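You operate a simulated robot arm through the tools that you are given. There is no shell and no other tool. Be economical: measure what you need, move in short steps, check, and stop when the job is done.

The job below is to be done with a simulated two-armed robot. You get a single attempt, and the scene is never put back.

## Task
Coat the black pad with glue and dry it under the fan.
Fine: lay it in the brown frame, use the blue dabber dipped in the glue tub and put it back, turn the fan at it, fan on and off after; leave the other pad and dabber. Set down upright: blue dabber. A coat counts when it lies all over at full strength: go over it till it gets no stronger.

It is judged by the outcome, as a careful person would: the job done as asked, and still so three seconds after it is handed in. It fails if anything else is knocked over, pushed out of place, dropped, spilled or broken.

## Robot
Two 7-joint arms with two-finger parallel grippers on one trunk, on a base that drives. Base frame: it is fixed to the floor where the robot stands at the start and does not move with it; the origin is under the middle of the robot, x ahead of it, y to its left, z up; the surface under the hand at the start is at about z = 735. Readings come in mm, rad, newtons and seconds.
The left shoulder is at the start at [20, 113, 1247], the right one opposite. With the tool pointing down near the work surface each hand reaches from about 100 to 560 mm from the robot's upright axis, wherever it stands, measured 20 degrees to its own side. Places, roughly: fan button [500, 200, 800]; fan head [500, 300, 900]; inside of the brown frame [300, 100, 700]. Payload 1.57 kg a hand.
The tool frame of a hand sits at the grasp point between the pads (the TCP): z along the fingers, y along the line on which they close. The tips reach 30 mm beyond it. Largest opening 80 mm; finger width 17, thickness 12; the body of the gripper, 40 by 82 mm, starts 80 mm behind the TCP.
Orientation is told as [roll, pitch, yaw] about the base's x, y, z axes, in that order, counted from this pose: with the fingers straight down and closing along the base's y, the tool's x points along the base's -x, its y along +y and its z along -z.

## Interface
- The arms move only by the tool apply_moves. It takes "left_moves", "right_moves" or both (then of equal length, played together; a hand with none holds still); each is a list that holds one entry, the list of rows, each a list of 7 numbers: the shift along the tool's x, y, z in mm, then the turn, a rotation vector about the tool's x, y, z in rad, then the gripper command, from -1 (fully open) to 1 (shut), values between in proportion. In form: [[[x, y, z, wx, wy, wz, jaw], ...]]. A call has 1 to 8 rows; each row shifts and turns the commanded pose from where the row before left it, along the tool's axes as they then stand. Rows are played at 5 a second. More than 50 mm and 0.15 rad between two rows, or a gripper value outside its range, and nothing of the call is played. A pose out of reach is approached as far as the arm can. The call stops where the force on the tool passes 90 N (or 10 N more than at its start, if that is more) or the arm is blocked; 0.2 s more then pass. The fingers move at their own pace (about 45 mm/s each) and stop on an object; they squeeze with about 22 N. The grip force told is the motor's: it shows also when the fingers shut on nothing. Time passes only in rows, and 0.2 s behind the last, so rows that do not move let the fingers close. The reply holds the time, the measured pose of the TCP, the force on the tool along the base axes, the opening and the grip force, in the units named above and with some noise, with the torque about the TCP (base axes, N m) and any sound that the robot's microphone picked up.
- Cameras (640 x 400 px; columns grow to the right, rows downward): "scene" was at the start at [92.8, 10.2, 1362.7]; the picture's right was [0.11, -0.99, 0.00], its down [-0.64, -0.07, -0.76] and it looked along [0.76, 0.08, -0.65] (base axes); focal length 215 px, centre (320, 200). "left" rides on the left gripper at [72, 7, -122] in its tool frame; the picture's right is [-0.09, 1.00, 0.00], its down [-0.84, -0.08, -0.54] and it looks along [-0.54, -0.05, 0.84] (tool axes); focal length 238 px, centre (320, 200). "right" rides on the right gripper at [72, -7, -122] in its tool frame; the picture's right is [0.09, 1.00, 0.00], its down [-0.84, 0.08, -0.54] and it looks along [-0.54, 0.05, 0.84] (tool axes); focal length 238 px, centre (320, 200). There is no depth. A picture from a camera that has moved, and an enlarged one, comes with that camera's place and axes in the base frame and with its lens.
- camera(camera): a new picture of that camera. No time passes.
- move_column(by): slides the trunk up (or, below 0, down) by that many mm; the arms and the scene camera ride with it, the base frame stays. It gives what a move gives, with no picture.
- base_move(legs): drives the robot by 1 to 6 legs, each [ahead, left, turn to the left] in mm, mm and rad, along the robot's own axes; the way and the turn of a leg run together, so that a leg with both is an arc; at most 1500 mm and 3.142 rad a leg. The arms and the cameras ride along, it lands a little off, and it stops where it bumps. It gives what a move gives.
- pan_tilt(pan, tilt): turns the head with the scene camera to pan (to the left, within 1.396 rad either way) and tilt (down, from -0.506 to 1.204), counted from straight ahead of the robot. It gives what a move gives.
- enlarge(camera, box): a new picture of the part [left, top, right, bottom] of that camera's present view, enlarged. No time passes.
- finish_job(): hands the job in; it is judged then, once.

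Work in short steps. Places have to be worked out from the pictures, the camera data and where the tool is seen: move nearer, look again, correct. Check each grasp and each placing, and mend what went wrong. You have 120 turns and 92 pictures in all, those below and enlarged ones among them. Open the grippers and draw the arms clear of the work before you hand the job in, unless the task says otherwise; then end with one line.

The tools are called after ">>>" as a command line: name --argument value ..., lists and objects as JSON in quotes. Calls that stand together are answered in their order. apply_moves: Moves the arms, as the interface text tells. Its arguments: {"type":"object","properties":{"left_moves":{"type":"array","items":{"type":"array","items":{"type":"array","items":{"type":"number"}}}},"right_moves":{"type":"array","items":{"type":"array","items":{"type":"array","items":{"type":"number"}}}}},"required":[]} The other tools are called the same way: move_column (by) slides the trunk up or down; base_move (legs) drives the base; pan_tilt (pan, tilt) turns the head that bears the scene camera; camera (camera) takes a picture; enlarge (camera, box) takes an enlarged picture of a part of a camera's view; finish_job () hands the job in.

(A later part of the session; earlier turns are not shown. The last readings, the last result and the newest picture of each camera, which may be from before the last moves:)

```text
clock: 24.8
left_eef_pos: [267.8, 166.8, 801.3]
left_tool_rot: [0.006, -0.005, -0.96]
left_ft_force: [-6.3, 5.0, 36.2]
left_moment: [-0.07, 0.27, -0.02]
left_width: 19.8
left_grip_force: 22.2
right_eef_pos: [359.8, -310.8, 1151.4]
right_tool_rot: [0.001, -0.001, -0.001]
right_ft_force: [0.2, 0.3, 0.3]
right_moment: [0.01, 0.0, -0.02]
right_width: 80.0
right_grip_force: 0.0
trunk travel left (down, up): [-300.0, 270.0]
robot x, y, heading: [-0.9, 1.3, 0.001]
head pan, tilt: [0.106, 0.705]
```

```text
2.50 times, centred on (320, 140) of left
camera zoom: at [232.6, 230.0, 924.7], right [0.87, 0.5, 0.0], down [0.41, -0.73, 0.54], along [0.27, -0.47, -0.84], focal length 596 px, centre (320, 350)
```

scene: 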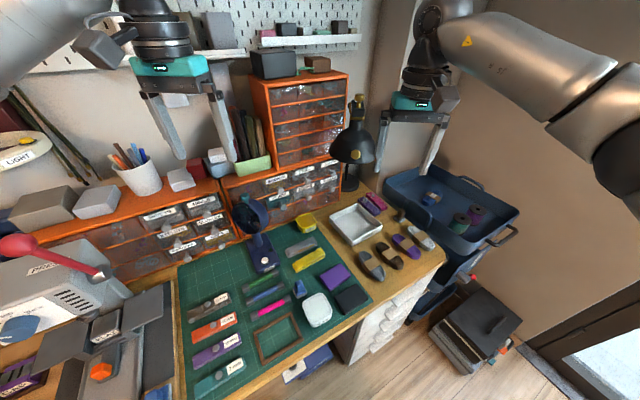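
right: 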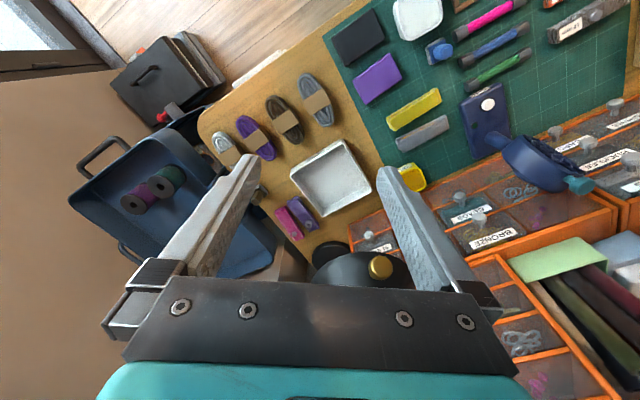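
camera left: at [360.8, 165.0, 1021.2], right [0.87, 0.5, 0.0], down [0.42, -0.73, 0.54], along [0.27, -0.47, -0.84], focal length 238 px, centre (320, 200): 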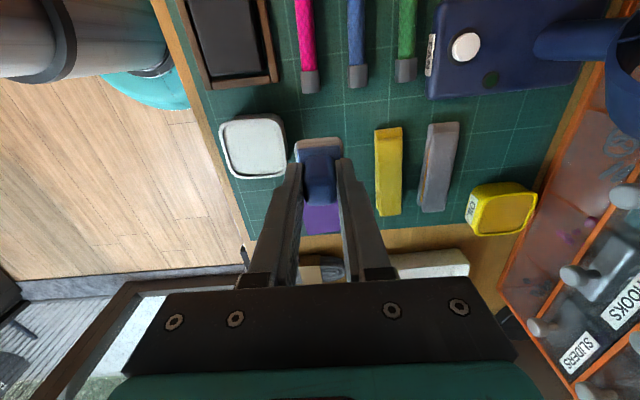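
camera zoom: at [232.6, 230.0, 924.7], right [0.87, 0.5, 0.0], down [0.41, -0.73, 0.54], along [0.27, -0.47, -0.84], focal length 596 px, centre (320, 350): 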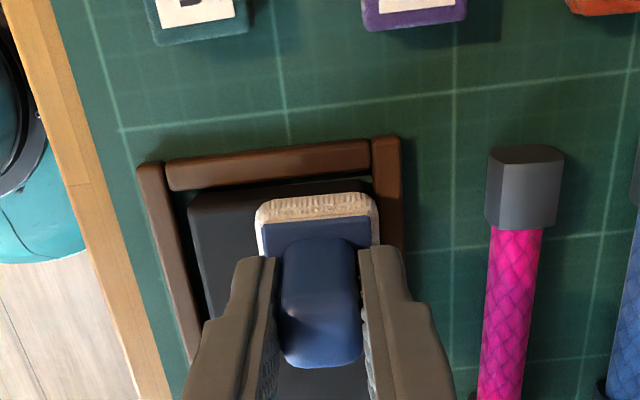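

36 N contact, flush with the right side, 2–3 mm short of the near end. Lift and look at the mark.

>>> apply_moves --left_moves '[[[0, 0, -14, 0, 0, 0, 1], [-26, -11, -30, 0, 0, 0, 1], [-36, 0, 0, 0, 0, 0, 1]]]'

>>> enlarge --camera "left" --box '[220, 0, 420, 160]'

```text
clock: 25.6
left_eef_pos: [296.7, 108.8, 842.8]
left_tool_rot: [-0.002, 0.001, -0.957]
left_ft_force: [0.9, -0.8, -0.7]
left_moment: [0.01, 0.0, 0.0]
left_width: 19.9
left_grip_force: 22.3
right_eef_pos: [360.5, -311.3, 1150.7]
right_tool_rot: [0.0, -0.001, -0.001]
right_ft_force: [-0.6, -0.2, 0.0]
right_moment: [-0.01, -0.01, 0.0]
right_width: 79.7
right_grip_force: 0.1
trunk travel left (down, up): [-300.0, 270.0]
robot x, y, heading: [-4.1, -0.9, 0.005]
head pan, tilt: [0.106, 0.705]
```

```text
2.50 times, centred on (320, 80) of left
camera zoom: at [261.7, 172.2, 965.5], right [0.87, 0.5, 0.0], down [0.42, -0.73, 0.54], along [0.27, -0.47, -0.84], focal length 596 px, centre (320, 500)
```

zoom: 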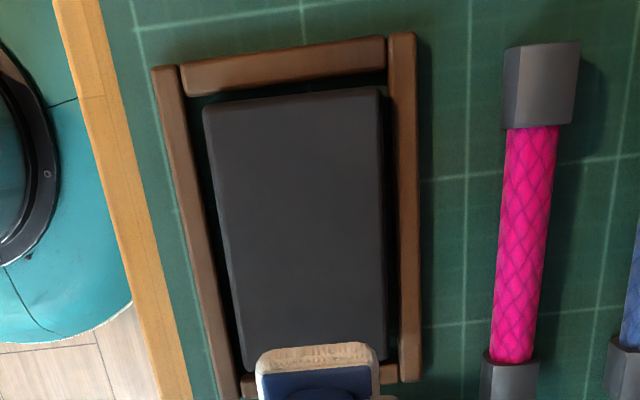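

No clear mark yet; zoom further to see whether there is any sheen where I pressed.

>>> enlarge --camera "left" --box '[275, 20, 355, 100]'

```text
5.00 times, centred on (315, 60) of left
camera zoom: at [261.7, 172.2, 965.5], right [0.87, 0.5, 0.0], down [0.42, -0.73, 0.54], along [0.27, -0.47, -0.84], focal length 1192 px, centre (345, 900)
```

zoom: 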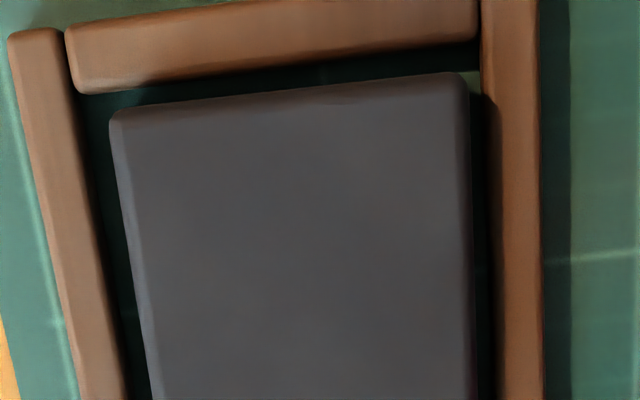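

No trace from a plain press, so it presumably needs rubbing. I go to the near end again, land lightly, and check the force before sliding.

>>> apply_moves --left_moves '[[[32, 5, 0, 0, 0, 0, 1], [32, 5, 0, 0, 0, 0, 1], [0, 0, 30, 0, 0, 0, 1], [0, 0, 8, 0, 0, 0, 1], [0, 0, 2, 0, 0, 0, 1], [0, 0, 0, 0, 0, 0, 1]]]'

```text
clock: 27.0
left_eef_pos: [268.4, 169.4, 802.8]
left_tool_rot: [-0.001, 0.0, -0.961]
left_ft_force: [-0.3, 0.2, 0.1]
left_moment: [0.01, 0.01, 0.03]
left_width: 19.9
left_grip_force: 21.5
right_eef_pos: [361.9, -310.8, 1151.4]
right_tool_rot: [0.001, 0.0, 0.001]
right_ft_force: [0.0, 0.6, 0.7]
right_moment: [-0.01, 0.03, -0.01]
right_width: 79.7
right_grip_force: 0.1
trunk travel left (down, up): [-300.0, 270.0]
robot x, y, heading: [-3.6, 0.6, -0.0]
head pan, tilt: [0.106, 0.705]
```

No contact yet at 803. Lower 2 mm and read.

>>> apply_moves --left_moves '[[[0, 0, 2, 0, 0, 0, 1], [0, 0, 0, 0, 0, 0, 1]]]'

```text
clock: 27.6
left_eef_pos: [268.0, 168.4, 802.1]
left_tool_rot: [0.003, -0.001, -0.959]
left_ft_force: [-2.6, 4.4, 15.4]
left_moment: [0.0, 0.02, 0.01]
left_width: 19.6
left_grip_force: 22.2
right_eef_pos: [359.9, -310.2, 1149.5]
right_tool_rot: [-0.001, 0.0, 0.0]
right_ft_force: [-0.1, 0.6, -0.4]
right_moment: [0.02, 0.0, 0.0]
right_width: 80.0
right_grip_force: 0.1
trunk travel left (down, up): [-300.0, 270.0]
robot x, y, heading: [2.6, 1.6, -0.0]
head pan, tilt: [0.106, 0.705]
```

15 N: good. Slide along the right half of the pad to the far end, lift and look.

>>> apply_moves --left_moves '[[[-11, 0, 0, 0, 0, 0, 1], [-11, 0, 0, 0, 0, 0, 1], [-11, 0, 0, 0, 0, 0, 1], [-11, 0, 0, 0, 0, 0, 1], [-11, 0, 0, 0, 0, 0, 1], [0, 0, -15, 0, 0, 0, 1], [-20, -10, -25, 0, 0, 0, 1]]]'

>>> enlarge --camera "left" --box '[220, 0, 420, 160]'

```text
clock: 29.2
left_eef_pos: [302.5, 99.9, 842.2]
left_tool_rot: [0.0, 0.002, -0.959]
left_ft_force: [-0.2, -0.9, 0.4]
left_moment: [-0.03, 0.0, 0.0]
left_width: 19.9
left_grip_force: 22.2
right_eef_pos: [361.1, -311.2, 1149.2]
right_tool_rot: [0.0, 0.0, 0.0]
right_ft_force: [-0.7, 0.4, -0.8]
right_moment: [-0.01, -0.01, 0.03]
right_width: 80.0
right_grip_force: 0.0
trunk travel left (down, up): [-300.0, 270.0]
robot x, y, heading: [-1.0, -3.1, -0.0]
head pan, tilt: [0.106, 0.705]
```

```text
2.50 times, centred on (320, 80) of left
camera zoom: at [267.7, 162.7, 965.0], right [0.87, 0.5, 0.0], down [0.42, -0.73, 0.54], along [0.27, -0.47, -0.84], focal length 596 px, centre (320, 500)
```

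zoom: 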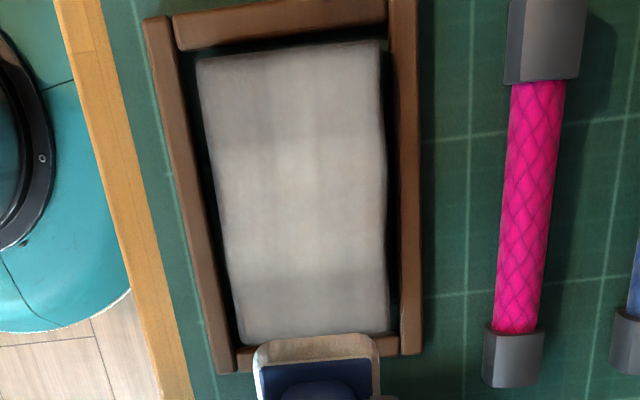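

Rubbing spreads glue all over, still uneven. I go on: stroke the left half back, cross over, then the right half again.

>>> apply_moves --left_moves '[[[20, -10, 20, 0, 0, 0, 1], [0, 0, 20, 0, 0, 0, 1], [14, 0, 0, 0, 0, 0, 1], [14, 0, 0, 0, 0, 0, 1], [14, 0, 0, 0, 0, 0, 1], [14, 0, 0, 0, 0, 0, 1], [0, 10, 0, 0, 0, 0, 1], [0, 10, 0, 0, 0, 0, 1]]]'

>>> apply_moves --left_moves '[[[-14, 0, 0, 0, 0, 0, 1], [-14, 0, 0, 0, 0, 0, 1], [-14, 0, 0, 0, 0, 0, 1], [-14, 0, 0, 0, 0, 0, 1], [0, -10, 0, 0, 0, 0, 1], [0, -10, 0, 0, 0, 0, 1], [0, 0, -15, 0, 0, 0, 1], [-20, 10, -25, 0, 0, 0, 1]]]'

>>> enlarge --camera "left" --box '[220, 0, 420, 160]'

```text
clock: 31.0
left_eef_pos: [265.0, 167.6, 799.5]
left_tool_rot: [0.001, 0.0, -0.961]
left_ft_force: [-6.4, -4.6, 12.3]
left_moment: [-0.32, 0.14, -0.1]
left_width: 20.1
left_grip_force: 22.2
right_eef_pos: [359.9, -311.7, 1149.8]
right_tool_rot: [0.001, -0.001, 0.0]
right_ft_force: [-0.3, -0.1, 0.4]
right_moment: [-0.03, -0.03, 0.0]
right_width: 80.0
right_grip_force: 0.0
trunk travel left (down, up): [-300.0, 270.0]
robot x, y, heading: [1.3, 3.4, -0.001]
head pan, tilt: [0.106, 0.705]
```

```text
clock: 32.8
left_eef_pos: [301.3, 101.1, 841.8]
left_tool_rot: [0.0, 0.0, -0.96]
left_ft_force: [-0.2, 0.2, 0.0]
left_moment: [0.04, -0.02, 0.0]
left_width: 20.2
left_grip_force: 21.8
right_eef_pos: [362.4, -310.0, 1149.7]
right_tool_rot: [0.0, 0.0, -0.001]
right_ft_force: [0.3, 0.3, -0.5]
right_moment: [-0.01, 0.02, -0.02]
right_width: 80.1
right_grip_force: 0.2
trunk travel left (down, up): [-300.0, 270.0]
robot x, y, heading: [0.5, 0.5, 0.0]
head pan, tilt: [0.106, 0.705]
```

```text
2.50 times, centred on (320, 80) of left
camera zoom: at [265.4, 164.0, 965.6], right [0.87, 0.5, 0.0], down [0.42, -0.73, 0.54], along [0.27, -0.47, -0.84], focal length 596 px, centre (320, 500)
```

zoom: 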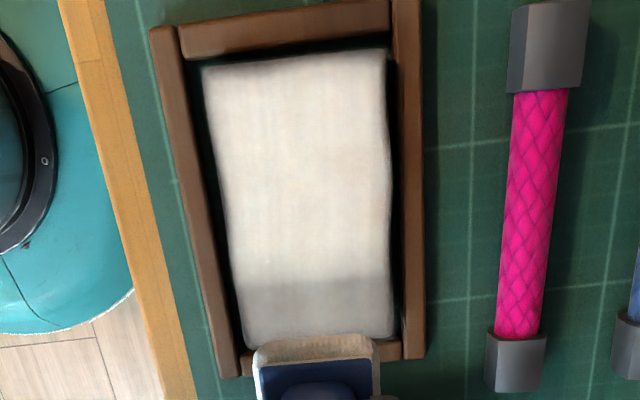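

Nearly full; the far ~20 mm strip is weaker. Rub across that end.

>>> apply_moves --left_moves '[[[16, -10, 20, 0, 0, 0, 1], [0, 0, 20, 0, 0, 0, 1], [0, 10, 0, 0, 0, 0, 1], [0, 10, 0, 0, 0, 0, 1], [8, 0, 0, 0, 0, 0, 1], [0, -10, 0, 0, 0, 0, 1], [0, -10, 0, 0, 0, 0, 1], [-8, 0, 0, 0, 0, 0, 1]]]'

>>> apply_moves --left_moves '[[[0, 10, 0, 0, 0, 0, 1], [0, 10, 0, 0, 0, 0, 1], [12, 0, 0, 0, 0, 0, 1], [0, -10, 0, 0, 0, 0, 1], [0, -10, 0, 0, 0, 0, 1], [0, 0, -15, 0, 0, 0, 1], [-28, 10, -25, 0, 0, 0, 1]]]'

>>> enlarge --camera "left" --box '[220, 0, 420, 160]'

```text
clock: 34.6
left_eef_pos: [283.9, 107.3, 799.9]
left_tool_rot: [0.0, -0.001, -0.96]
left_ft_force: [0.6, 0.2, -0.8]
left_moment: [-0.02, 0.01, 0.02]
left_width: 20.1
left_grip_force: 21.7
right_eef_pos: [362.5, -311.7, 1150.7]
right_tool_rot: [-0.001, 0.001, -0.001]
right_ft_force: [0.0, 0.1, 0.2]
right_moment: [0.0, 0.0, 0.02]
right_width: 80.1
right_grip_force: 0.1
trunk travel left (down, up): [-300.0, 270.0]
robot x, y, heading: [-2.8, 1.1, -0.002]
head pan, tilt: [0.106, 0.705]
```

```text
clock: 36.2
left_eef_pos: [299.9, 99.6, 841.2]
left_tool_rot: [-0.001, 0.001, -0.96]
left_ft_force: [-0.3, -0.2, -0.6]
left_moment: [0.0, -0.03, -0.01]
left_width: 20.3
left_grip_force: 22.2
right_eef_pos: [360.3, -310.8, 1149.8]
right_tool_rot: [0.0, -0.001, 0.0]
right_ft_force: [-0.1, 0.7, 0.0]
right_moment: [-0.01, 0.0, 0.0]
right_width: 80.0
right_grip_force: 0.0
trunk travel left (down, up): [-300.0, 270.0]
robot x, y, heading: [-2.7, -2.1, 0.002]
head pan, tilt: [0.106, 0.705]
```

```text
2.50 times, centred on (320, 80) of left
camera zoom: at [264.9, 162.9, 965.2], right [0.87, 0.5, 0.0], down [0.42, -0.73, 0.54], along [0.27, -0.47, -0.84], focal length 596 px, centre (320, 500)
```

zoom: 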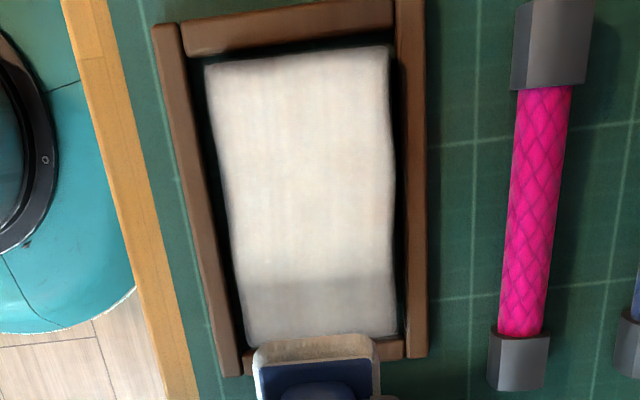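

There was no contact this time (force 0). Repeat 2.5 mm lower.

>>> apply_moves --left_moves '[[[16, -10, 20, 0, 0, 0, 1], [0, 0, 22.5, 0, 0, 0, 1], [0, 10, 0, 0, 0, 0, 1], [0, 10, 0, 0, 0, 0, 1], [8, 0, 0, 0, 0, 0, 1], [0, -10, 0, 0, 0, 0, 1], [0, -10, 0, 0, 0, 0, 1], [-8, 0, 0, 0, 0, 0, 1]]]'

```text
clock: 38.0
left_eef_pos: [282.4, 109.1, 797.5]
left_tool_rot: [-0.004, 0.005, -0.961]
left_ft_force: [-0.5, 9.2, 11.3]
left_moment: [0.31, -0.02, 0.04]
left_width: 20.2
left_grip_force: 22.1
right_eef_pos: [359.8, -309.8, 1152.0]
right_tool_rot: [-0.001, 0.001, -0.001]
right_ft_force: [-0.5, -0.2, 0.9]
right_moment: [-0.01, -0.01, -0.01]
right_width: 80.0
right_grip_force: 0.0
trunk travel left (down, up): [-300.0, 270.0]
robot x, y, heading: [-0.8, -0.2, 0.003]
head pan, tilt: [0.106, 0.705]
```

11 N contact now. One more zigzag at this end, then lift away sideways so the hand's shadow is elsewhere.

>>> apply_moves --left_moves '[[[0, 10, 0, 0, 0, 0, 1], [0, 10, 0, 0, 0, 0, 1], [12, 0, 0, 0, 0, 0, 1], [0, -10, 0, 0, 0, 0, 1], [0, -10, 0, 0, 0, 0, 1], [0, 0, -17.5, 0, 0, 0, 1], [-28, 10, -25, 0, 0, 0, 1]]]'

>>> enlarge --camera "left" --box '[220, 0, 420, 160]'

```text
clock: 39.6
left_eef_pos: [300.9, 99.4, 841.9]
left_tool_rot: [0.0, 0.0, -0.957]
left_ft_force: [0.1, 0.1, -0.5]
left_moment: [0.01, -0.02, -0.02]
left_width: 20.3
left_grip_force: 22.0
right_eef_pos: [361.6, -311.5, 1150.7]
right_tool_rot: [-0.002, -0.001, -0.002]
right_ft_force: [0.5, 0.3, 0.4]
right_moment: [-0.01, -0.02, 0.02]
right_width: 80.1
right_grip_force: 0.0
trunk travel left (down, up): [-300.0, 270.0]
robot x, y, heading: [-4.1, -0.7, 0.002]
head pan, tilt: [0.106, 0.705]
```

```text
2.50 times, centred on (320, 80) of left
camera zoom: at [266.4, 162.8, 964.8], right [0.87, 0.5, 0.0], down [0.42, -0.73, 0.54], along [0.27, -0.47, -0.84], focal length 596 px, centre (320, 500)
```

zoom: 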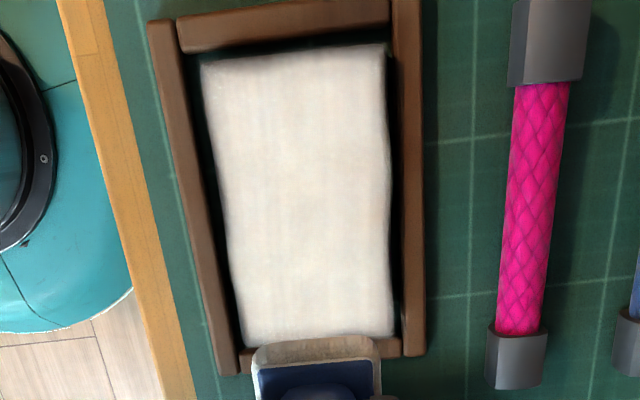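

Even now. To be sure of full strength I re-dip and go over it all again: back to the tub.

>>> apply_moves --left_moves '[[[-36.7, 3, -8, 0, 0, 0, 1], [-36.7, 3, 0, 0, 0, 0, 1], [0, 0, 20, 0, 0, 0, 1], [0, 0, 12, 0, 0, 0, 1], [0, 0, 2, 0, 0, 0, 1], [0, 0, 0, 0, 0, 0, 1]]]'

>>> enlarge --camera "scene" --box '[240, 250, 360, 350]'

```text
clock: 41.0
left_eef_pos: [348.7, 43.9, 815.7]
left_tool_rot: [0.0, 0.0, -0.962]
left_ft_force: [0.5, 0.4, -0.2]
left_moment: [-0.02, 0.03, -0.03]
left_width: 20.3
left_grip_force: 21.9
right_eef_pos: [360.9, -311.2, 1151.2]
right_tool_rot: [0.0, -0.002, 0.0]
right_ft_force: [0.3, -0.5, -1.3]
right_moment: [-0.03, -0.01, 0.0]
right_width: 80.2
right_grip_force: 0.1
trunk travel left (down, up): [-300.0, 270.0]
robot x, y, heading: [1.0, 0.9, 0.0]
head pan, tilt: [0.106, 0.705]
```

```text
4.00 times, centred on (300, 300) of scene
camera zoom: at [92.8, 10.2, 1362.7], right [0.11, -0.99, 0.0], down [-0.64, -0.07, -0.76], along [0.76, 0.08, -0.65], focal length 858 px, centre (400, -200)
```

zoom: 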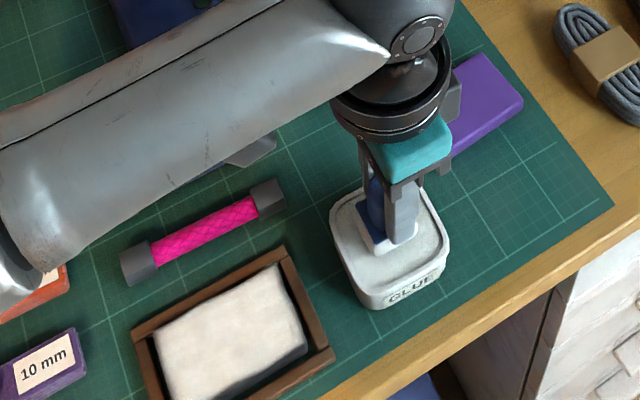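

Foam is just at the glue; no force yet. Lower another 3 mm, then raise.

>>> apply_moves --left_moves '[[[0, 0, 3, 0, 0, 0, 1], [0, 0, 0, 0, 0, 0, 1]]]'

```text
clock: 41.6
left_eef_pos: [349.1, 45.2, 813.7]
left_tool_rot: [0.0, 0.0, -0.961]
left_ft_force: [0.2, 1.3, 0.9]
left_moment: [-0.02, 0.0, -0.01]
left_width: 20.2
left_grip_force: 21.3
right_eef_pos: [360.3, -311.4, 1150.5]
right_tool_rot: [0.0, 0.0, 0.0]
right_ft_force: [0.4, 0.2, -0.6]
right_moment: [0.02, 0.03, -0.01]
right_width: 79.8
right_grip_force: 0.0
trunk travel left (down, up): [-300.0, 270.0]
robot x, y, heading: [1.3, -1.2, 0.001]
head pan, tilt: [0.106, 0.705]
```

Still light; 3 mm more.

>>> apply_moves --left_moves '[[[0, 0, 3, 0, 0, 0, 1], [0, 0, 0, 0, 0, 0, 1]]]'

```text
clock: 42.2
left_eef_pos: [348.6, 44.3, 811.8]
left_tool_rot: [0.0, -0.005, -0.959]
left_ft_force: [-1.8, 2.3, 14.7]
left_moment: [-0.09, 0.01, 0.03]
left_width: 20.3
left_grip_force: 22.1
right_eef_pos: [361.2, -311.1, 1150.8]
right_tool_rot: [0.0, -0.001, -0.001]
right_ft_force: [0.3, -0.7, 1.2]
right_moment: [-0.02, 0.03, 0.02]
right_width: 79.8
right_grip_force: 0.0
trunk travel left (down, up): [-300.0, 270.0]
robot x, y, heading: [0.5, 1.2, 0.001]
head pan, tilt: [0.106, 0.705]
```

Solid dip (14.7 N). Lift, carry to the pad's near-right corner, and lower to contact.

>>> apply_moves --left_moves '[[[0, 0, -10, 0, 0, 0, 1], [0, 0, -25, 0, 0, 0, 1], [37, 1, 0, 0, 0, 0, 1], [37, 1, 0, 0, 0, 0, 1], [37, 1, 0, 0, 0, 0, 1], [37.4, 1, 0, 0, 0, 0, 1], [0, 0, 37, 0, 0, 0, 1], [0, 0, 10, 0, 0, 0, 1]]]'

```text
clock: 44.0
left_eef_pos: [265.2, 166.9, 797.4]
left_tool_rot: [-0.002, 0.0, -0.96]
left_ft_force: [0.0, 0.5, -1.0]
left_moment: [0.0, 0.01, -0.01]
left_width: 20.1
left_grip_force: 21.6
right_eef_pos: [360.3, -310.3, 1149.8]
right_tool_rot: [0.001, -0.001, 0.0]
right_ft_force: [-1.0, 0.3, -0.4]
right_moment: [0.05, -0.02, -0.01]
right_width: 79.9
right_grip_force: 0.1
trunk travel left (down, up): [-300.0, 270.0]
robot x, y, heading: [0.9, 0.2, -0.002]
head pan, tilt: [0.106, 0.705]
```

Not quite touching (the dabber slid up slightly in the grip). Lower 3 mm and read.

>>> apply_moves --left_moves '[[[0, 0, 2.5, 0, 0, 0, 1], [0, 0, 0, 0, 0, 0, 1]]]'

```text
clock: 44.6
left_eef_pos: [266.1, 166.5, 796.8]
left_tool_rot: [0.001, -0.002, -0.962]
left_ft_force: [-1.3, 2.8, 15.4]
left_moment: [-0.12, -0.03, 0.0]
left_width: 20.2
left_grip_force: 21.9
right_eef_pos: [360.5, -311.2, 1151.0]
right_tool_rot: [-0.002, -0.001, 0.0]
right_ft_force: [-0.3, -0.4, 0.5]
right_moment: [0.02, 0.01, 0.02]
right_width: 80.1
right_grip_force: 0.0
trunk travel left (down, up): [-300.0, 270.0]
robot x, y, heading: [-1.3, -2.8, -0.002]
head pan, tilt: [0.106, 0.705]
```

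15 N. Full pass: right half to the far end, across, left half back.

>>> apply_moves --left_moves '[[[-15, 0, 0, 0, 0, 0, 1], [-15, 0, 0, 0, 0, 0, 1], [-15, 0, 0, 0, 0, 0, 1], [-13, 0, 0, 0, 0, 0, 1], [0, -10, 0, 0, 0, 0, 1], [0, -10, 0, 0, 0, 0, 1]]]'

>>> apply_moves --left_moves '[[[15, 0, 0, 0, 0, 0, 1], [15, 0, 0, 0, 0, 0, 1], [15, 0, 0, 0, 0, 0, 1], [14, 0, 0, 0, 0, 0, 1], [0, 10, 0, 0, 0, 0, 1], [0, 10, 0, 0, 0, 0, 1]]]'

>>> apply_moves --left_moves '[[[-15, 0, 0, 0, 0, 0, 1], [-15, 0, 0, 0, 0, 0, 1], [-15, 0, 0, 0, 0, 0, 1], [-14, 0, 0, 0, 0, 0, 1], [0, -10, 0, 0, 0, 0, 1], [0, -10, 0, 0, 0, 0, 1], [0, 0, -15, 0, 0, 0, 1], [-20, 10, -30, 0, 0, 0, 1]]]'

>>> enlarge --camera "left" --box '[220, 0, 420, 160]'

```text
clock: 46.0
left_eef_pos: [283.9, 108.4, 794.6]
left_tool_rot: [-0.001, -0.003, -0.96]
left_ft_force: [2.2, 1.0, 4.3]
left_moment: [-0.02, -0.21, 0.04]
left_width: 20.3
left_grip_force: 22.0
right_eef_pos: [361.4, -311.2, 1149.9]
right_tool_rot: [0.0, 0.0, 0.0]
right_ft_force: [-0.3, -0.6, -0.3]
right_moment: [0.05, 0.02, 0.03]
right_width: 80.0
right_grip_force: 0.1
trunk travel left (down, up): [-300.0, 270.0]
robot x, y, heading: [-2.7, -2.6, -0.004]
head pan, tilt: [0.106, 0.705]
```

```text
clock: 47.4
left_eef_pos: [266.0, 168.7, 794.9]
left_tool_rot: [-0.001, -0.002, -0.961]
left_ft_force: [-6.7, -3.5, 11.2]
left_moment: [-0.31, 0.18, -0.1]
left_width: 20.4
left_grip_force: 22.2
right_eef_pos: [359.2, -310.9, 1149.2]
right_tool_rot: [0.001, 0.0, 0.001]
right_ft_force: [1.3, 0.1, 0.0]
right_moment: [0.0, 0.01, -0.01]
right_width: 79.9
right_grip_force: 0.0
trunk travel left (down, up): [-300.0, 270.0]
robot x, y, heading: [0.4, 0.2, -0.001]
head pan, tilt: [0.106, 0.705]
```

```text
clock: 49.2
left_eef_pos: [302.3, 99.7, 839.8]
left_tool_rot: [-0.001, 0.002, -0.96]
left_ft_force: [-0.1, -0.2, 0.4]
left_moment: [0.0, 0.04, 0.0]
left_width: 20.4
left_grip_force: 21.9
right_eef_pos: [361.6, -312.2, 1150.6]
right_tool_rot: [-0.001, -0.001, -0.001]
right_ft_force: [-0.3, -0.4, -0.3]
right_moment: [0.0, 0.01, 0.02]
right_width: 80.0
right_grip_force: 0.1
trunk travel left (down, up): [-300.0, 270.0]
robot x, y, heading: [0.1, -4.8, 0.002]
head pan, tilt: [0.106, 0.705]
```

```text
2.50 times, centred on (320, 80) of left
camera zoom: at [266.4, 161.6, 962.3], right [0.87, 0.5, 0.0], down [0.42, -0.73, 0.54], along [0.27, -0.47, -0.84], focal length 596 px, centre (320, 500)
```

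zoom: 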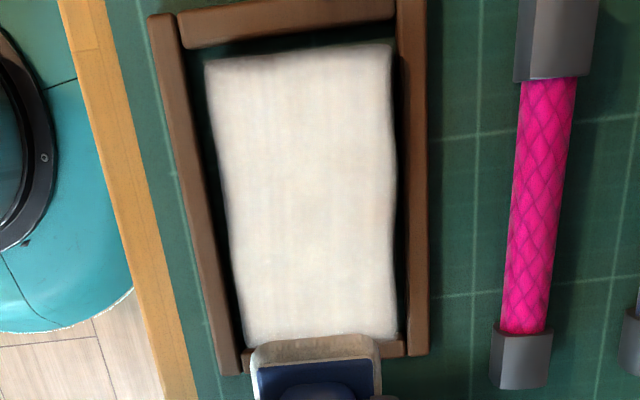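

The coat looks even; I zoom in to judge edges and strength.

>>> enlarge --camera "left" --box '[275, 10, 365, 140]'

```text
3.08 times, centred on (320, 75) of left
camera zoom: at [266.4, 161.6, 962.3], right [0.87, 0.5, 0.0], down [0.42, -0.73, 0.54], along [0.27, -0.47, -0.84], focal length 733 px, centre (320, 585)
```

zoom: 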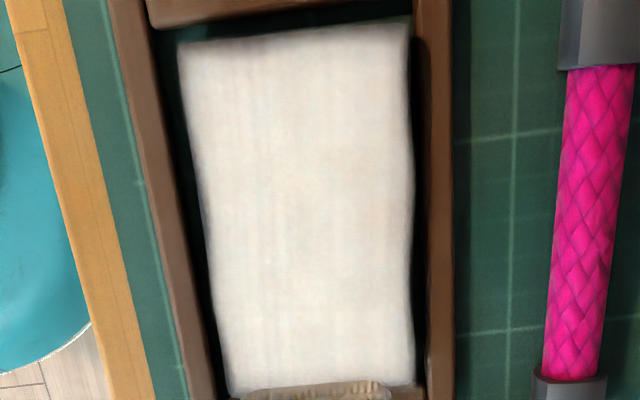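

Good. For certainty one more dip and full pass.

>>> apply_moves --left_moves '[[[-35.2, 3, -5, 0, 0, 0, 1], [-35.2, 3, 0, 0, 0, 0, 1], [0, 0, 22, 0, 0, 0, 1], [0, 0, 12, 0, 0, 0, 1], [0, 0, 4, 0, 0, 0, 1], [0, 0, 0, 0, 0, 0, 1]]]'

```text
clock: 50.6
left_eef_pos: [349.1, 42.8, 808.5]
left_tool_rot: [0.003, -0.006, -0.961]
left_ft_force: [-4.3, 5.0, 24.0]
left_moment: [-0.11, -0.02, -0.02]
left_width: 20.2
left_grip_force: 22.0
right_eef_pos: [359.3, -309.8, 1150.5]
right_tool_rot: [0.001, -0.003, -0.001]
right_ft_force: [1.1, 1.3, -0.3]
right_moment: [-0.01, 0.0, -0.01]
right_width: 80.0
right_grip_force: 0.0
trunk travel left (down, up): [-300.0, 270.0]
robot x, y, heading: [-0.5, 1.0, 0.002]
head pan, tilt: [0.106, 0.705]
```

Dipped (24 N). Carry back to the near-right corner and lower.

>>> apply_moves --left_moves '[[[0, 0, -10, 0, 0, 0, 1], [0, 0, -26, 0, 0, 0, 1], [37, 1.2, 0, 0, 0, 0, 1], [37, 1.2, 0, 0, 0, 0, 1], [37, 1.2, 0, 0, 0, 0, 1], [37.9, 1.4, 0, 0, 0, 0, 1], [0, 0, 37, 0, 0, 0, 1], [0, 0, 11.5, 0, 0, 0, 1]]]'

```text
clock: 52.4
left_eef_pos: [267.7, 169.9, 795.1]
left_tool_rot: [0.003, -0.004, -0.958]
left_ft_force: [-4.5, 2.5, 21.4]
left_moment: [-0.17, 0.08, -0.05]
left_width: 20.0
left_grip_force: 21.7
right_eef_pos: [358.9, -310.5, 1150.9]
right_tool_rot: [0.0, -0.001, -0.001]
right_ft_force: [0.1, -0.4, 0.1]
right_moment: [0.01, 0.01, 0.0]
right_width: 79.7
right_grip_force: 0.0
trunk travel left (down, up): [-300.0, 270.0]
robot x, y, heading: [-2.4, -1.4, 0.004]
head pan, tilt: [0.106, 0.705]
```

Contact 21 N. Full pass again, including the far end zigzag.

>>> apply_moves --left_moves '[[[-15, 0, 0, 0, 0, 0, 1], [-15, 0, 0, 0, 0, 0, 1], [-15, 0, 0, 0, 0, 0, 1], [-14, 0, 0, 0, 0, 0, 1], [0, -11, 0, 0, 0, 0, 1], [0, -11, 0, 0, 0, 0, 1]]]'

>>> apply_moves --left_moves '[[[15, 0, 0, 0, 0, 0, 1], [15, 0, 0, 0, 0, 0, 1], [15, 0, 0, 0, 0, 0, 1], [14, 0, 0, 0, 0, 0, 1], [0, 11, 0, 0, 0, 0, 1], [0, 11, 0, 0, 0, 0, 1]]]'

>>> apply_moves --left_moves '[[[-15, -2, 0.5, 0, 0, 0, 1], [-15, 0, 0, 0, 0, 0, 1], [-15, 0, 0, 0, 0, 0, 1], [-14, 0, 0, 0, 0, 0, 1], [0, -10, 0, 0, 0, 0, 1], [0, -9, 0, 0, 0, 0, 1], [0, 0, -15.5, 0, 0, 0, 1], [-20, 10, -30, 0, 0, 0, 1]]]'

>>> enlarge --camera "left" --box '[275, 10, 365, 140]'

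```text
clock: 53.8
left_eef_pos: [284.7, 104.5, 794.6]
left_tool_rot: [-0.002, -0.009, -0.963]
left_ft_force: [8.2, -0.2, 10.5]
left_moment: [-0.09, -0.44, 0.1]
left_width: 20.3
left_grip_force: 21.7
right_eef_pos: [360.7, -310.5, 1150.6]
right_tool_rot: [0.001, 0.0, 0.0]
right_ft_force: [-0.5, -1.1, 0.0]
right_moment: [-0.01, -0.01, -0.02]
right_width: 79.9
right_grip_force: 0.1
trunk travel left (down, up): [-300.0, 270.0]
robot x, y, heading: [1.6, 1.2, 0.002]
head pan, tilt: [0.106, 0.705]
```

```text
clock: 55.2
left_eef_pos: [264.6, 169.3, 795.2]
left_tool_rot: [-0.001, 0.005, -0.959]
left_ft_force: [-9.2, -5.9, 16.1]
left_moment: [-0.37, 0.26, -0.17]
left_width: 20.5
left_grip_force: 22.5
right_eef_pos: [360.3, -310.4, 1149.7]
right_tool_rot: [0.001, -0.002, 0.0]
right_ft_force: [-0.7, -0.8, -0.2]
right_moment: [-0.03, 0.0, -0.03]
right_width: 79.9
right_grip_force: 0.1
trunk travel left (down, up): [-300.0, 270.0]
robot x, y, heading: [1.5, 1.0, -0.002]
head pan, tilt: [0.106, 0.705]
```

```text
clock: 57.0
left_eef_pos: [304.6, 97.3, 838.2]
left_tool_rot: [-0.003, 0.0, -0.959]
left_ft_force: [0.8, -0.3, -0.1]
left_moment: [0.0, -0.01, 0.02]
left_width: 20.4
left_grip_force: 22.3
right_eef_pos: [362.6, -311.1, 1150.0]
right_tool_rot: [0.0, 0.0, 0.001]
right_ft_force: [0.3, 0.4, -0.1]
right_moment: [-0.01, -0.03, -0.01]
right_width: 80.0
right_grip_force: 0.0
trunk travel left (down, up): [-300.0, 270.0]
robot x, y, heading: [0.5, 3.2, 0.001]
head pan, tilt: [0.106, 0.705]
```

```text
3.08 times, centred on (320, 75) of left
camera zoom: at [269.4, 160.1, 961.6], right [0.87, 0.5, 0.0], down [0.42, -0.73, 0.54], along [0.27, -0.47, -0.84], focal length 733 px, centre (320, 585)
```

zoom: 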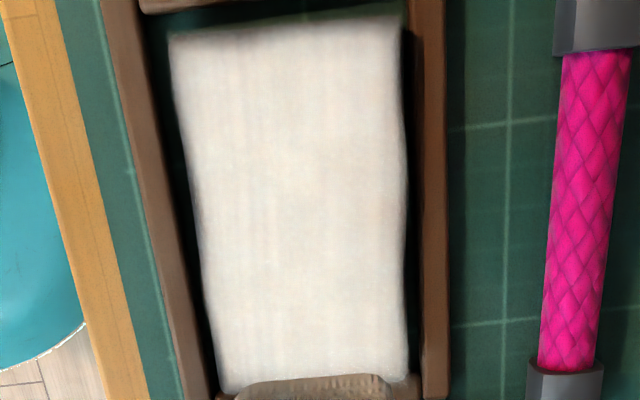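

The coat gets no stronger. Now return the dabber to its place at (398,104): hover first.

>>> apply_moves --left_moves '[[[-16, 27, -12, 0, 0, 0, 1], [-16, 27, 0, 0, 0, 0, 1], [-16.8, 27, 0, 0, 0, 0, 1], [0, 0, 30, 0, 0, 0, 1], [0, 0, 0, 0, 0, 0, 1]]]'

>>> enlarge --camera "left" --box '[220, 60, 420, 220]'

```text
clock: 58.2
left_eef_pos: [399.8, 103.9, 820.4]
left_tool_rot: [0.0, 0.0, -0.959]
left_ft_force: [0.3, 0.2, -0.7]
left_moment: [0.03, 0.01, 0.0]
left_width: 20.0
left_grip_force: 21.9
right_eef_pos: [361.6, -310.6, 1150.8]
right_tool_rot: [0.0, -0.001, 0.001]
right_ft_force: [-0.1, 0.6, -0.1]
right_moment: [0.0, 0.02, 0.04]
right_width: 79.9
right_grip_force: 0.1
trunk travel left (down, up): [-300.0, 270.0]
robot x, y, heading: [-0.4, 2.7, 0.002]
head pan, tilt: [0.106, 0.705]
```

```text
2.50 times, centred on (320, 140) of left
camera zoom: at [364.1, 165.5, 943.3], right [0.87, 0.5, 0.0], down [0.42, -0.73, 0.54], along [0.27, -0.47, -0.84], focal length 596 px, centre (320, 350)
```

zoom: 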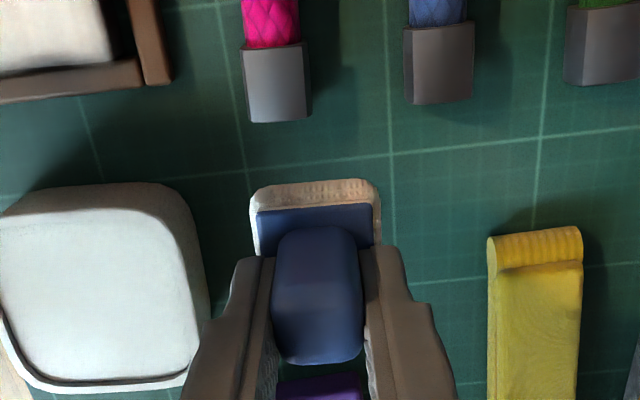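

Position matches the original. Lower toward the mat, feeling for contact near TCP 780.

>>> apply_moves --left_moves '[[[0, 0, 25, 0, 0, 0, 1], [0, 0, 11, 0, 0, 0, 1], [0, 0, 3, 0, 0, 0, 1], [0, 0, 0, 0, 0, 0, 1]]]'

```text
clock: 59.2
left_eef_pos: [398.0, 103.8, 783.0]
left_tool_rot: [0.0, 0.0, -0.961]
left_ft_force: [0.3, 0.3, -0.5]
left_moment: [-0.01, -0.02, -0.01]
left_width: 20.1
left_grip_force: 22.2
right_eef_pos: [360.7, -311.0, 1151.4]
right_tool_rot: [0.0, 0.0, 0.0]
right_ft_force: [-0.3, 0.5, -1.1]
right_moment: [0.01, 0.02, 0.03]
right_width: 80.0
right_grip_force: 0.0
trunk travel left (down, up): [-300.0, 270.0]
robot x, y, heading: [-1.1, 0.6, 0.001]
head pan, tilt: [0.106, 0.705]
```

Not down yet; 2 mm more.

>>> apply_moves --left_moves '[[[0, 0, 2, 0, 0, 0, 1], [0, 0, 0, 0, 0, 0, 1]]]'

```text
clock: 59.8
left_eef_pos: [396.8, 103.5, 780.1]
left_tool_rot: [0.0, 0.001, -0.962]
left_ft_force: [-0.6, -0.1, -0.3]
left_moment: [0.01, -0.03, -0.02]
left_width: 19.9
left_grip_force: 22.5
right_eef_pos: [360.5, -311.0, 1150.5]
right_tool_rot: [0.001, 0.0, -0.001]
right_ft_force: [0.5, 0.6, 0.3]
right_moment: [0.02, -0.04, 0.0]
right_width: 80.1
right_grip_force: 0.0
trunk travel left (down, up): [-300.0, 270.0]
robot x, y, heading: [-2.2, -0.3, -0.002]
head pan, tilt: [0.106, 0.705]
```

>>> apply_moves --left_moves '[[[0, 0, 2, 0, 0, 0, 1], [0, 0, 0, 0, 0, 0, 1]]]'

```text
clock: 60.4
left_eef_pos: [397.9, 103.9, 779.2]
left_tool_rot: [0.0, -0.002, -0.96]
left_ft_force: [-1.2, 1.2, 6.2]
left_moment: [-0.02, -0.03, -0.01]
left_width: 20.1
left_grip_force: 21.9
right_eef_pos: [360.6, -310.3, 1150.8]
right_tool_rot: [-0.001, 0.001, 0.001]
right_ft_force: [-0.1, 0.0, 0.0]
right_moment: [0.0, 0.04, -0.01]
right_width: 79.8
right_grip_force: 0.1
trunk travel left (down, up): [-300.0, 270.0]
robot x, y, heading: [4.2, -1.5, -0.002]
head pan, tilt: [0.106, 0.705]
```

Touching (6 N). Open partially (32 mm, tub close by) and rise.

>>> apply_moves --left_moves '[[[0, 0, -0.7, 0, 0, 0, 0.3], [0, 0, 0, 0, 0, 0, 0.2], [0, 0, -10, 0, 0, 0, 0.2], [0, 0, -40, 0, 0, 0, 0.2], [0, 0, -45, 0, 0, 0, 0.2], [0, 0, -45, 0, 0, 0, -1]]]'

>>> camera --camera "left"

>>> enlarge --camera "scene" --box '[220, 190, 380, 360]'

```text
clock: 61.8
left_eef_pos: [397.1, 106.0, 921.3]
left_tool_rot: [-0.001, -0.001, -0.96]
left_ft_force: [0.1, 0.3, -0.3]
left_moment: [-0.01, 0.02, 0.01]
left_width: 66.3
left_grip_force: 0.0
right_eef_pos: [360.4, -309.7, 1150.4]
right_tool_rot: [0.0, 0.0, 0.0]
right_ft_force: [-0.2, 0.8, 0.0]
right_moment: [-0.02, 0.0, -0.03]
right_width: 79.8
right_grip_force: 0.1
trunk travel left (down, up): [-300.0, 270.0]
robot x, y, heading: [1.4, -0.1, -0.004]
head pan, tilt: [0.106, 0.705]
```

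```text
43 pictures are left
camera left: at [361.8, 169.0, 1043.6], right [0.87, 0.5, 0.0], down [0.42, -0.73, 0.54], along [0.27, -0.47, -0.84], focal length 238 px, centre (320, 200)
```

left: 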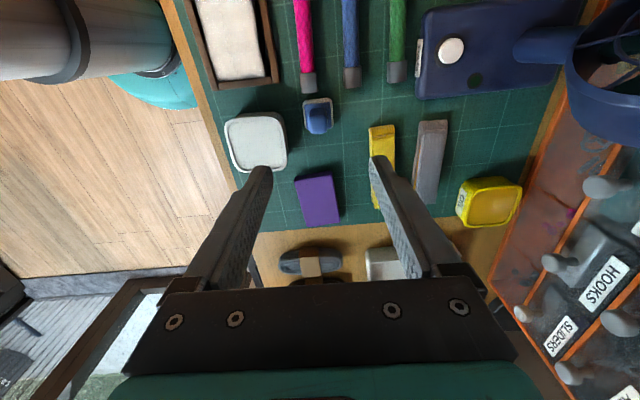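

```text
2.35 times, centred on (300, 275) of scene
camera zoom: at [92.7, 10.2, 1362.7], right [0.11, -0.99, 0.0], down [-0.64, -0.07, -0.76], along [0.76, 0.08, -0.65], focal length 505 px, centre (367, 24)
```

zoom: 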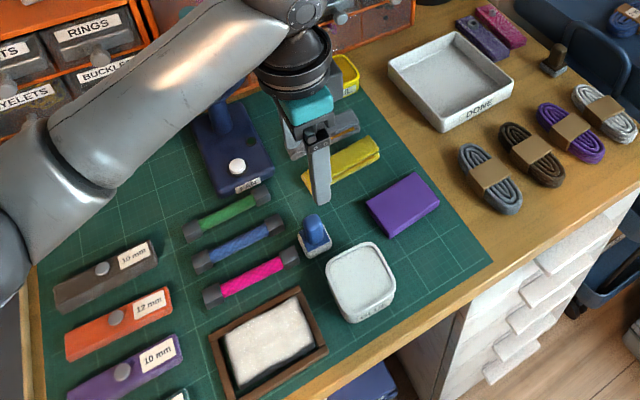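

Dabber is back upright. Now the fan: I bring the hand back to (350,200,980) and turn it to look at the fan.

>>> apply_moves --left_moves '[[[35, 5, -20, 0, 0, 0, -1], [35, 5, -20, 0, 0, 0, -1], [34, 5, -20, 0, 0, 0, -1], [0, 0, 0, 0, 0, -0.15, -1], [0, 0, 0, 0, 0, -0.15, -1], [0, 0, 0, 0, 0, -0.15, -1], [0, 0, 0, 0, 0, -0.15, -1], [0, 0, 0, 0, 0, -0.15, -1]]]'

>>> apply_moves --left_moves '[[[0, 0, 0, 0, 0, -0.15, -1], [0, 0, 0, 0, 0, -0.15, -1], [0, 0, 0, 0, 0, -0.15, -1], [0, 0, 0, 0, 0, -0.15, -1], [0, 0, 0, 0, 0, -0.11, -1]]]'

>>> camera --camera "left"

>>> camera --camera "scene"

```text
clock: 63.6
left_eef_pos: [351.4, 198.3, 978.8]
left_tool_rot: [0.0, 0.0, -0.206]
left_ft_force: [0.4, -0.3, 0.3]
left_moment: [0.03, 0.02, 0.03]
left_width: 79.9
left_grip_force: 0.1
right_eef_pos: [360.9, -310.8, 1150.6]
right_tool_rot: [-0.001, 0.0, 0.0]
right_ft_force: [0.3, -0.2, 0.6]
right_moment: [-0.04, 0.0, -0.01]
right_width: 80.0
right_grip_force: 0.1
trunk travel left (down, up): [-300.0, 270.0]
robot x, y, heading: [0.7, -2.5, -0.001]
head pan, tilt: [0.106, 0.705]
```

```text
clock: 64.8
left_eef_pos: [349.9, 197.8, 978.0]
left_tool_rot: [0.0, 0.0, 0.502]
left_ft_force: [-0.4, -1.2, -0.3]
left_moment: [0.01, 0.0, 0.0]
left_width: 79.9
left_grip_force: 0.0
right_eef_pos: [361.5, -310.3, 1149.9]
right_tool_rot: [0.001, 0.001, 0.001]
right_ft_force: [-0.6, -0.6, 0.0]
right_moment: [-0.01, -0.02, -0.01]
right_width: 80.1
right_grip_force: 0.0
trunk travel left (down, up): [-300.0, 270.0]
robot x, y, heading: [-0.6, 2.1, 0.003]
head pan, tilt: [0.106, 0.705]
```

```text
41 pictures are left
camera left: at [284.4, 169.0, 1101.8], right [-0.4, 0.92, 0.0], down [0.77, 0.34, 0.54], along [0.5, 0.22, -0.84], focal length 238 px, centre (320, 200)
```

left: 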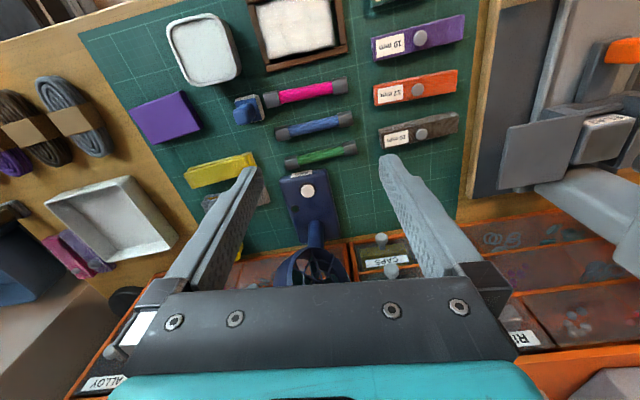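

```text
40 pictures are left
camera scene: at [92.8, 10.2, 1362.7], right [0.11, -0.99, 0.0], down [-0.64, -0.07, -0.76], along [0.76, 0.08, -0.65], focal length 215 px, centre (320, 200)
```

scene: 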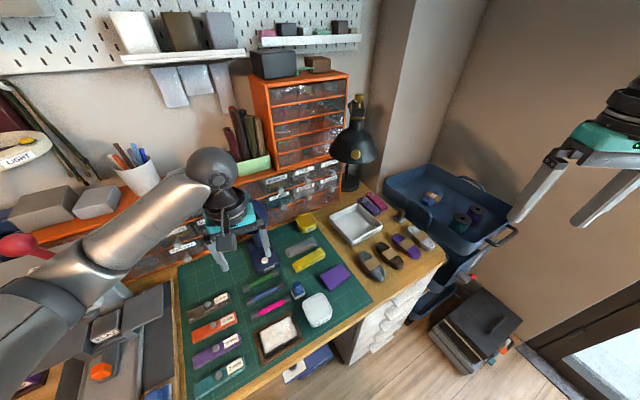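

The fan head is hidden behind the gripper. I raise the hand to z≈1170 for an open view from both cameras.

>>> apply_moves --left_moves '[[[0, 10, -45, 0, 0, 0, -1], [0, 10, -48, 0, 0, 0, -1], [0, 10, -48, 0, 0, 0, -1], [0, 10, -48, 0, 0, 0, -1]]]'

>>> enlarge --camera "left" --box '[240, 100, 400, 260]'

>>> enlarge --camera "scene" --box '[220, 180, 320, 280]'

```text
clock: 65.8
left_eef_pos: [331.6, 232.6, 1169.2]
left_tool_rot: [0.001, 0.004, 0.5]
left_ft_force: [-1.0, -0.3, -0.3]
left_moment: [-0.01, 0.0, -0.01]
left_width: 79.8
left_grip_force: 0.1
right_eef_pos: [360.8, -310.1, 1151.1]
right_tool_rot: [0.0, 0.0, -0.001]
right_ft_force: [0.9, -0.1, -1.8]
right_moment: [-0.01, 0.01, -0.03]
right_width: 80.0
right_grip_force: 0.1
trunk travel left (down, up): [-300.0, 270.0]
robot x, y, heading: [1.0, -2.8, -0.0]
head pan, tilt: [0.106, 0.705]
```

```text
2.50 times, centred on (320, 180) of left
camera zoom: at [265.8, 203.7, 1293.4], right [-0.4, 0.92, 0.0], down [0.77, 0.33, 0.54], along [0.49, 0.21, -0.84], focal length 596 px, centre (320, 250)
```

zoom: 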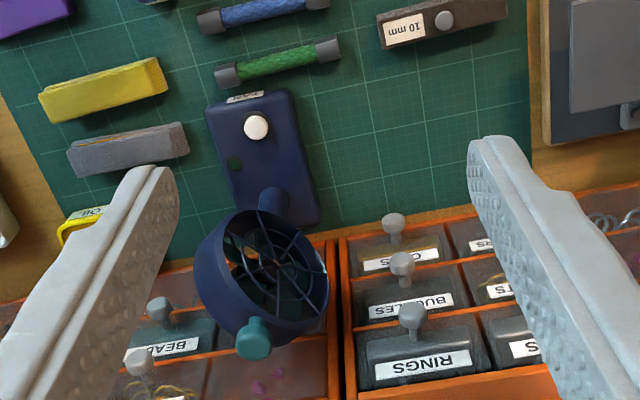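

```text
4.00 times, centred on (270, 230) of scene
camera zoom: at [92.3, 10.1, 1362.7], right [0.11, -0.99, 0.0], down [-0.64, -0.07, -0.76], along [0.76, 0.08, -0.65], focal length 858 px, centre (520, 80)
```

zoom: 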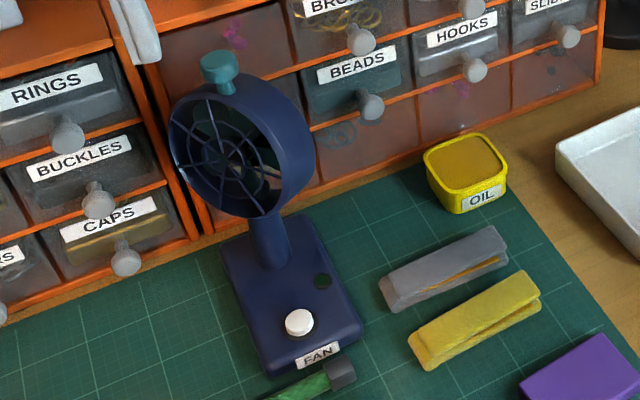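

Triangulated: button ≈ (472,227,768); fan axis ≈ (525,265); teal knob on top ≈ (518,262,~990); head faces ~153°, while the pad lies at ~207°, so it must turn ~54° to its left (CCW). First pre-turn the hand to yaw −0.45.

>>> apply_moves --left_moves '[[[0, 0, 0, 0, 0, 0.14, -1], [0, 0, 0, 0, 0, 0.14, -1], [0, 0, 0, 0, 0, 0.14, -1], [0, 0, 0, 0, 0, 0.14, -1], [0, 0, 0, 0, 0, 0.13, -1], [0, 0, 0, 0, 0, 0.13, -1], [0, 0, 0, 0, 0, 0.13, -1]]]'

>>> apply_moves --left_moves '[[[-31, 21, 10, 0, 0, 0, -1], [-31, 21, 15, 0, 0, 0, -1], [-31, 21, 15, 0, 0, 0, -1], [-31, 21, 10, 0, 0, 0, -1], [0, 0, 0, 0, 0, 0, -1]]]'

>>> camera --camera "left"

>>> enlarge --camera "scene" --box '[200, 120, 320, 240]'

```text
clock: 67.4
left_eef_pos: [331.1, 233.7, 1168.7]
left_tool_rot: [0.002, -0.001, -0.451]
left_ft_force: [0.4, -0.3, -0.1]
left_moment: [0.03, 0.03, 0.01]
left_width: 80.2
left_grip_force: 0.1
right_eef_pos: [360.8, -309.8, 1150.3]
right_tool_rot: [-0.001, -0.002, 0.0]
right_ft_force: [-0.5, 0.0, -0.2]
right_moment: [0.0, 0.01, 0.03]
right_width: 79.8
right_grip_force: 0.0
trunk travel left (down, up): [-300.0, 270.0]
robot x, y, heading: [2.2, -1.1, 0.006]
head pan, tilt: [0.106, 0.705]
```

```text
clock: 68.6
left_eef_pos: [477.6, 255.9, 1116.1]
left_tool_rot: [0.001, 0.0, -0.449]
left_ft_force: [0.9, -1.0, 0.0]
left_moment: [0.0, 0.0, 0.04]
left_width: 79.8
left_grip_force: 0.1
right_eef_pos: [360.4, -310.9, 1151.0]
right_tool_rot: [0.0, 0.001, 0.0]
right_ft_force: [-0.6, -0.3, 0.1]
right_moment: [0.03, 0.01, -0.01]
right_width: 80.1
right_grip_force: 0.0
trunk travel left (down, up): [-300.0, 270.0]
robot x, y, heading: [-3.4, -1.4, -0.0]
head pan, tilt: [0.106, 0.705]
```

```text
37 pictures are left
camera left: at [417.5, 293.5, 1239.8], right [0.52, 0.86, 0.0], down [0.72, -0.43, 0.54], along [0.46, -0.28, -0.84], focal length 238 px, centre (320, 200)
```

left: 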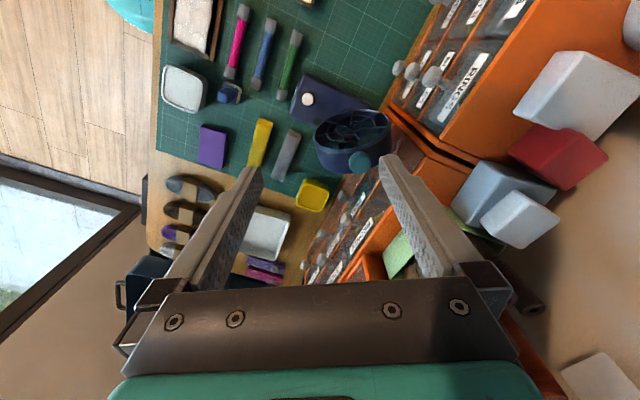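

```text
3.33 times, centred on (260, 180) of scene
camera zoom: at [92.4, 10.4, 1362.7], right [0.11, -0.99, 0.0], down [-0.64, -0.07, -0.76], along [0.76, 0.08, -0.65], focal length 715 px, centre (520, 267)
```

zoom: 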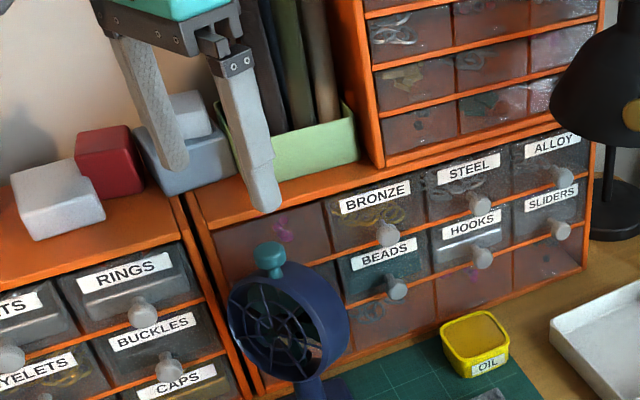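

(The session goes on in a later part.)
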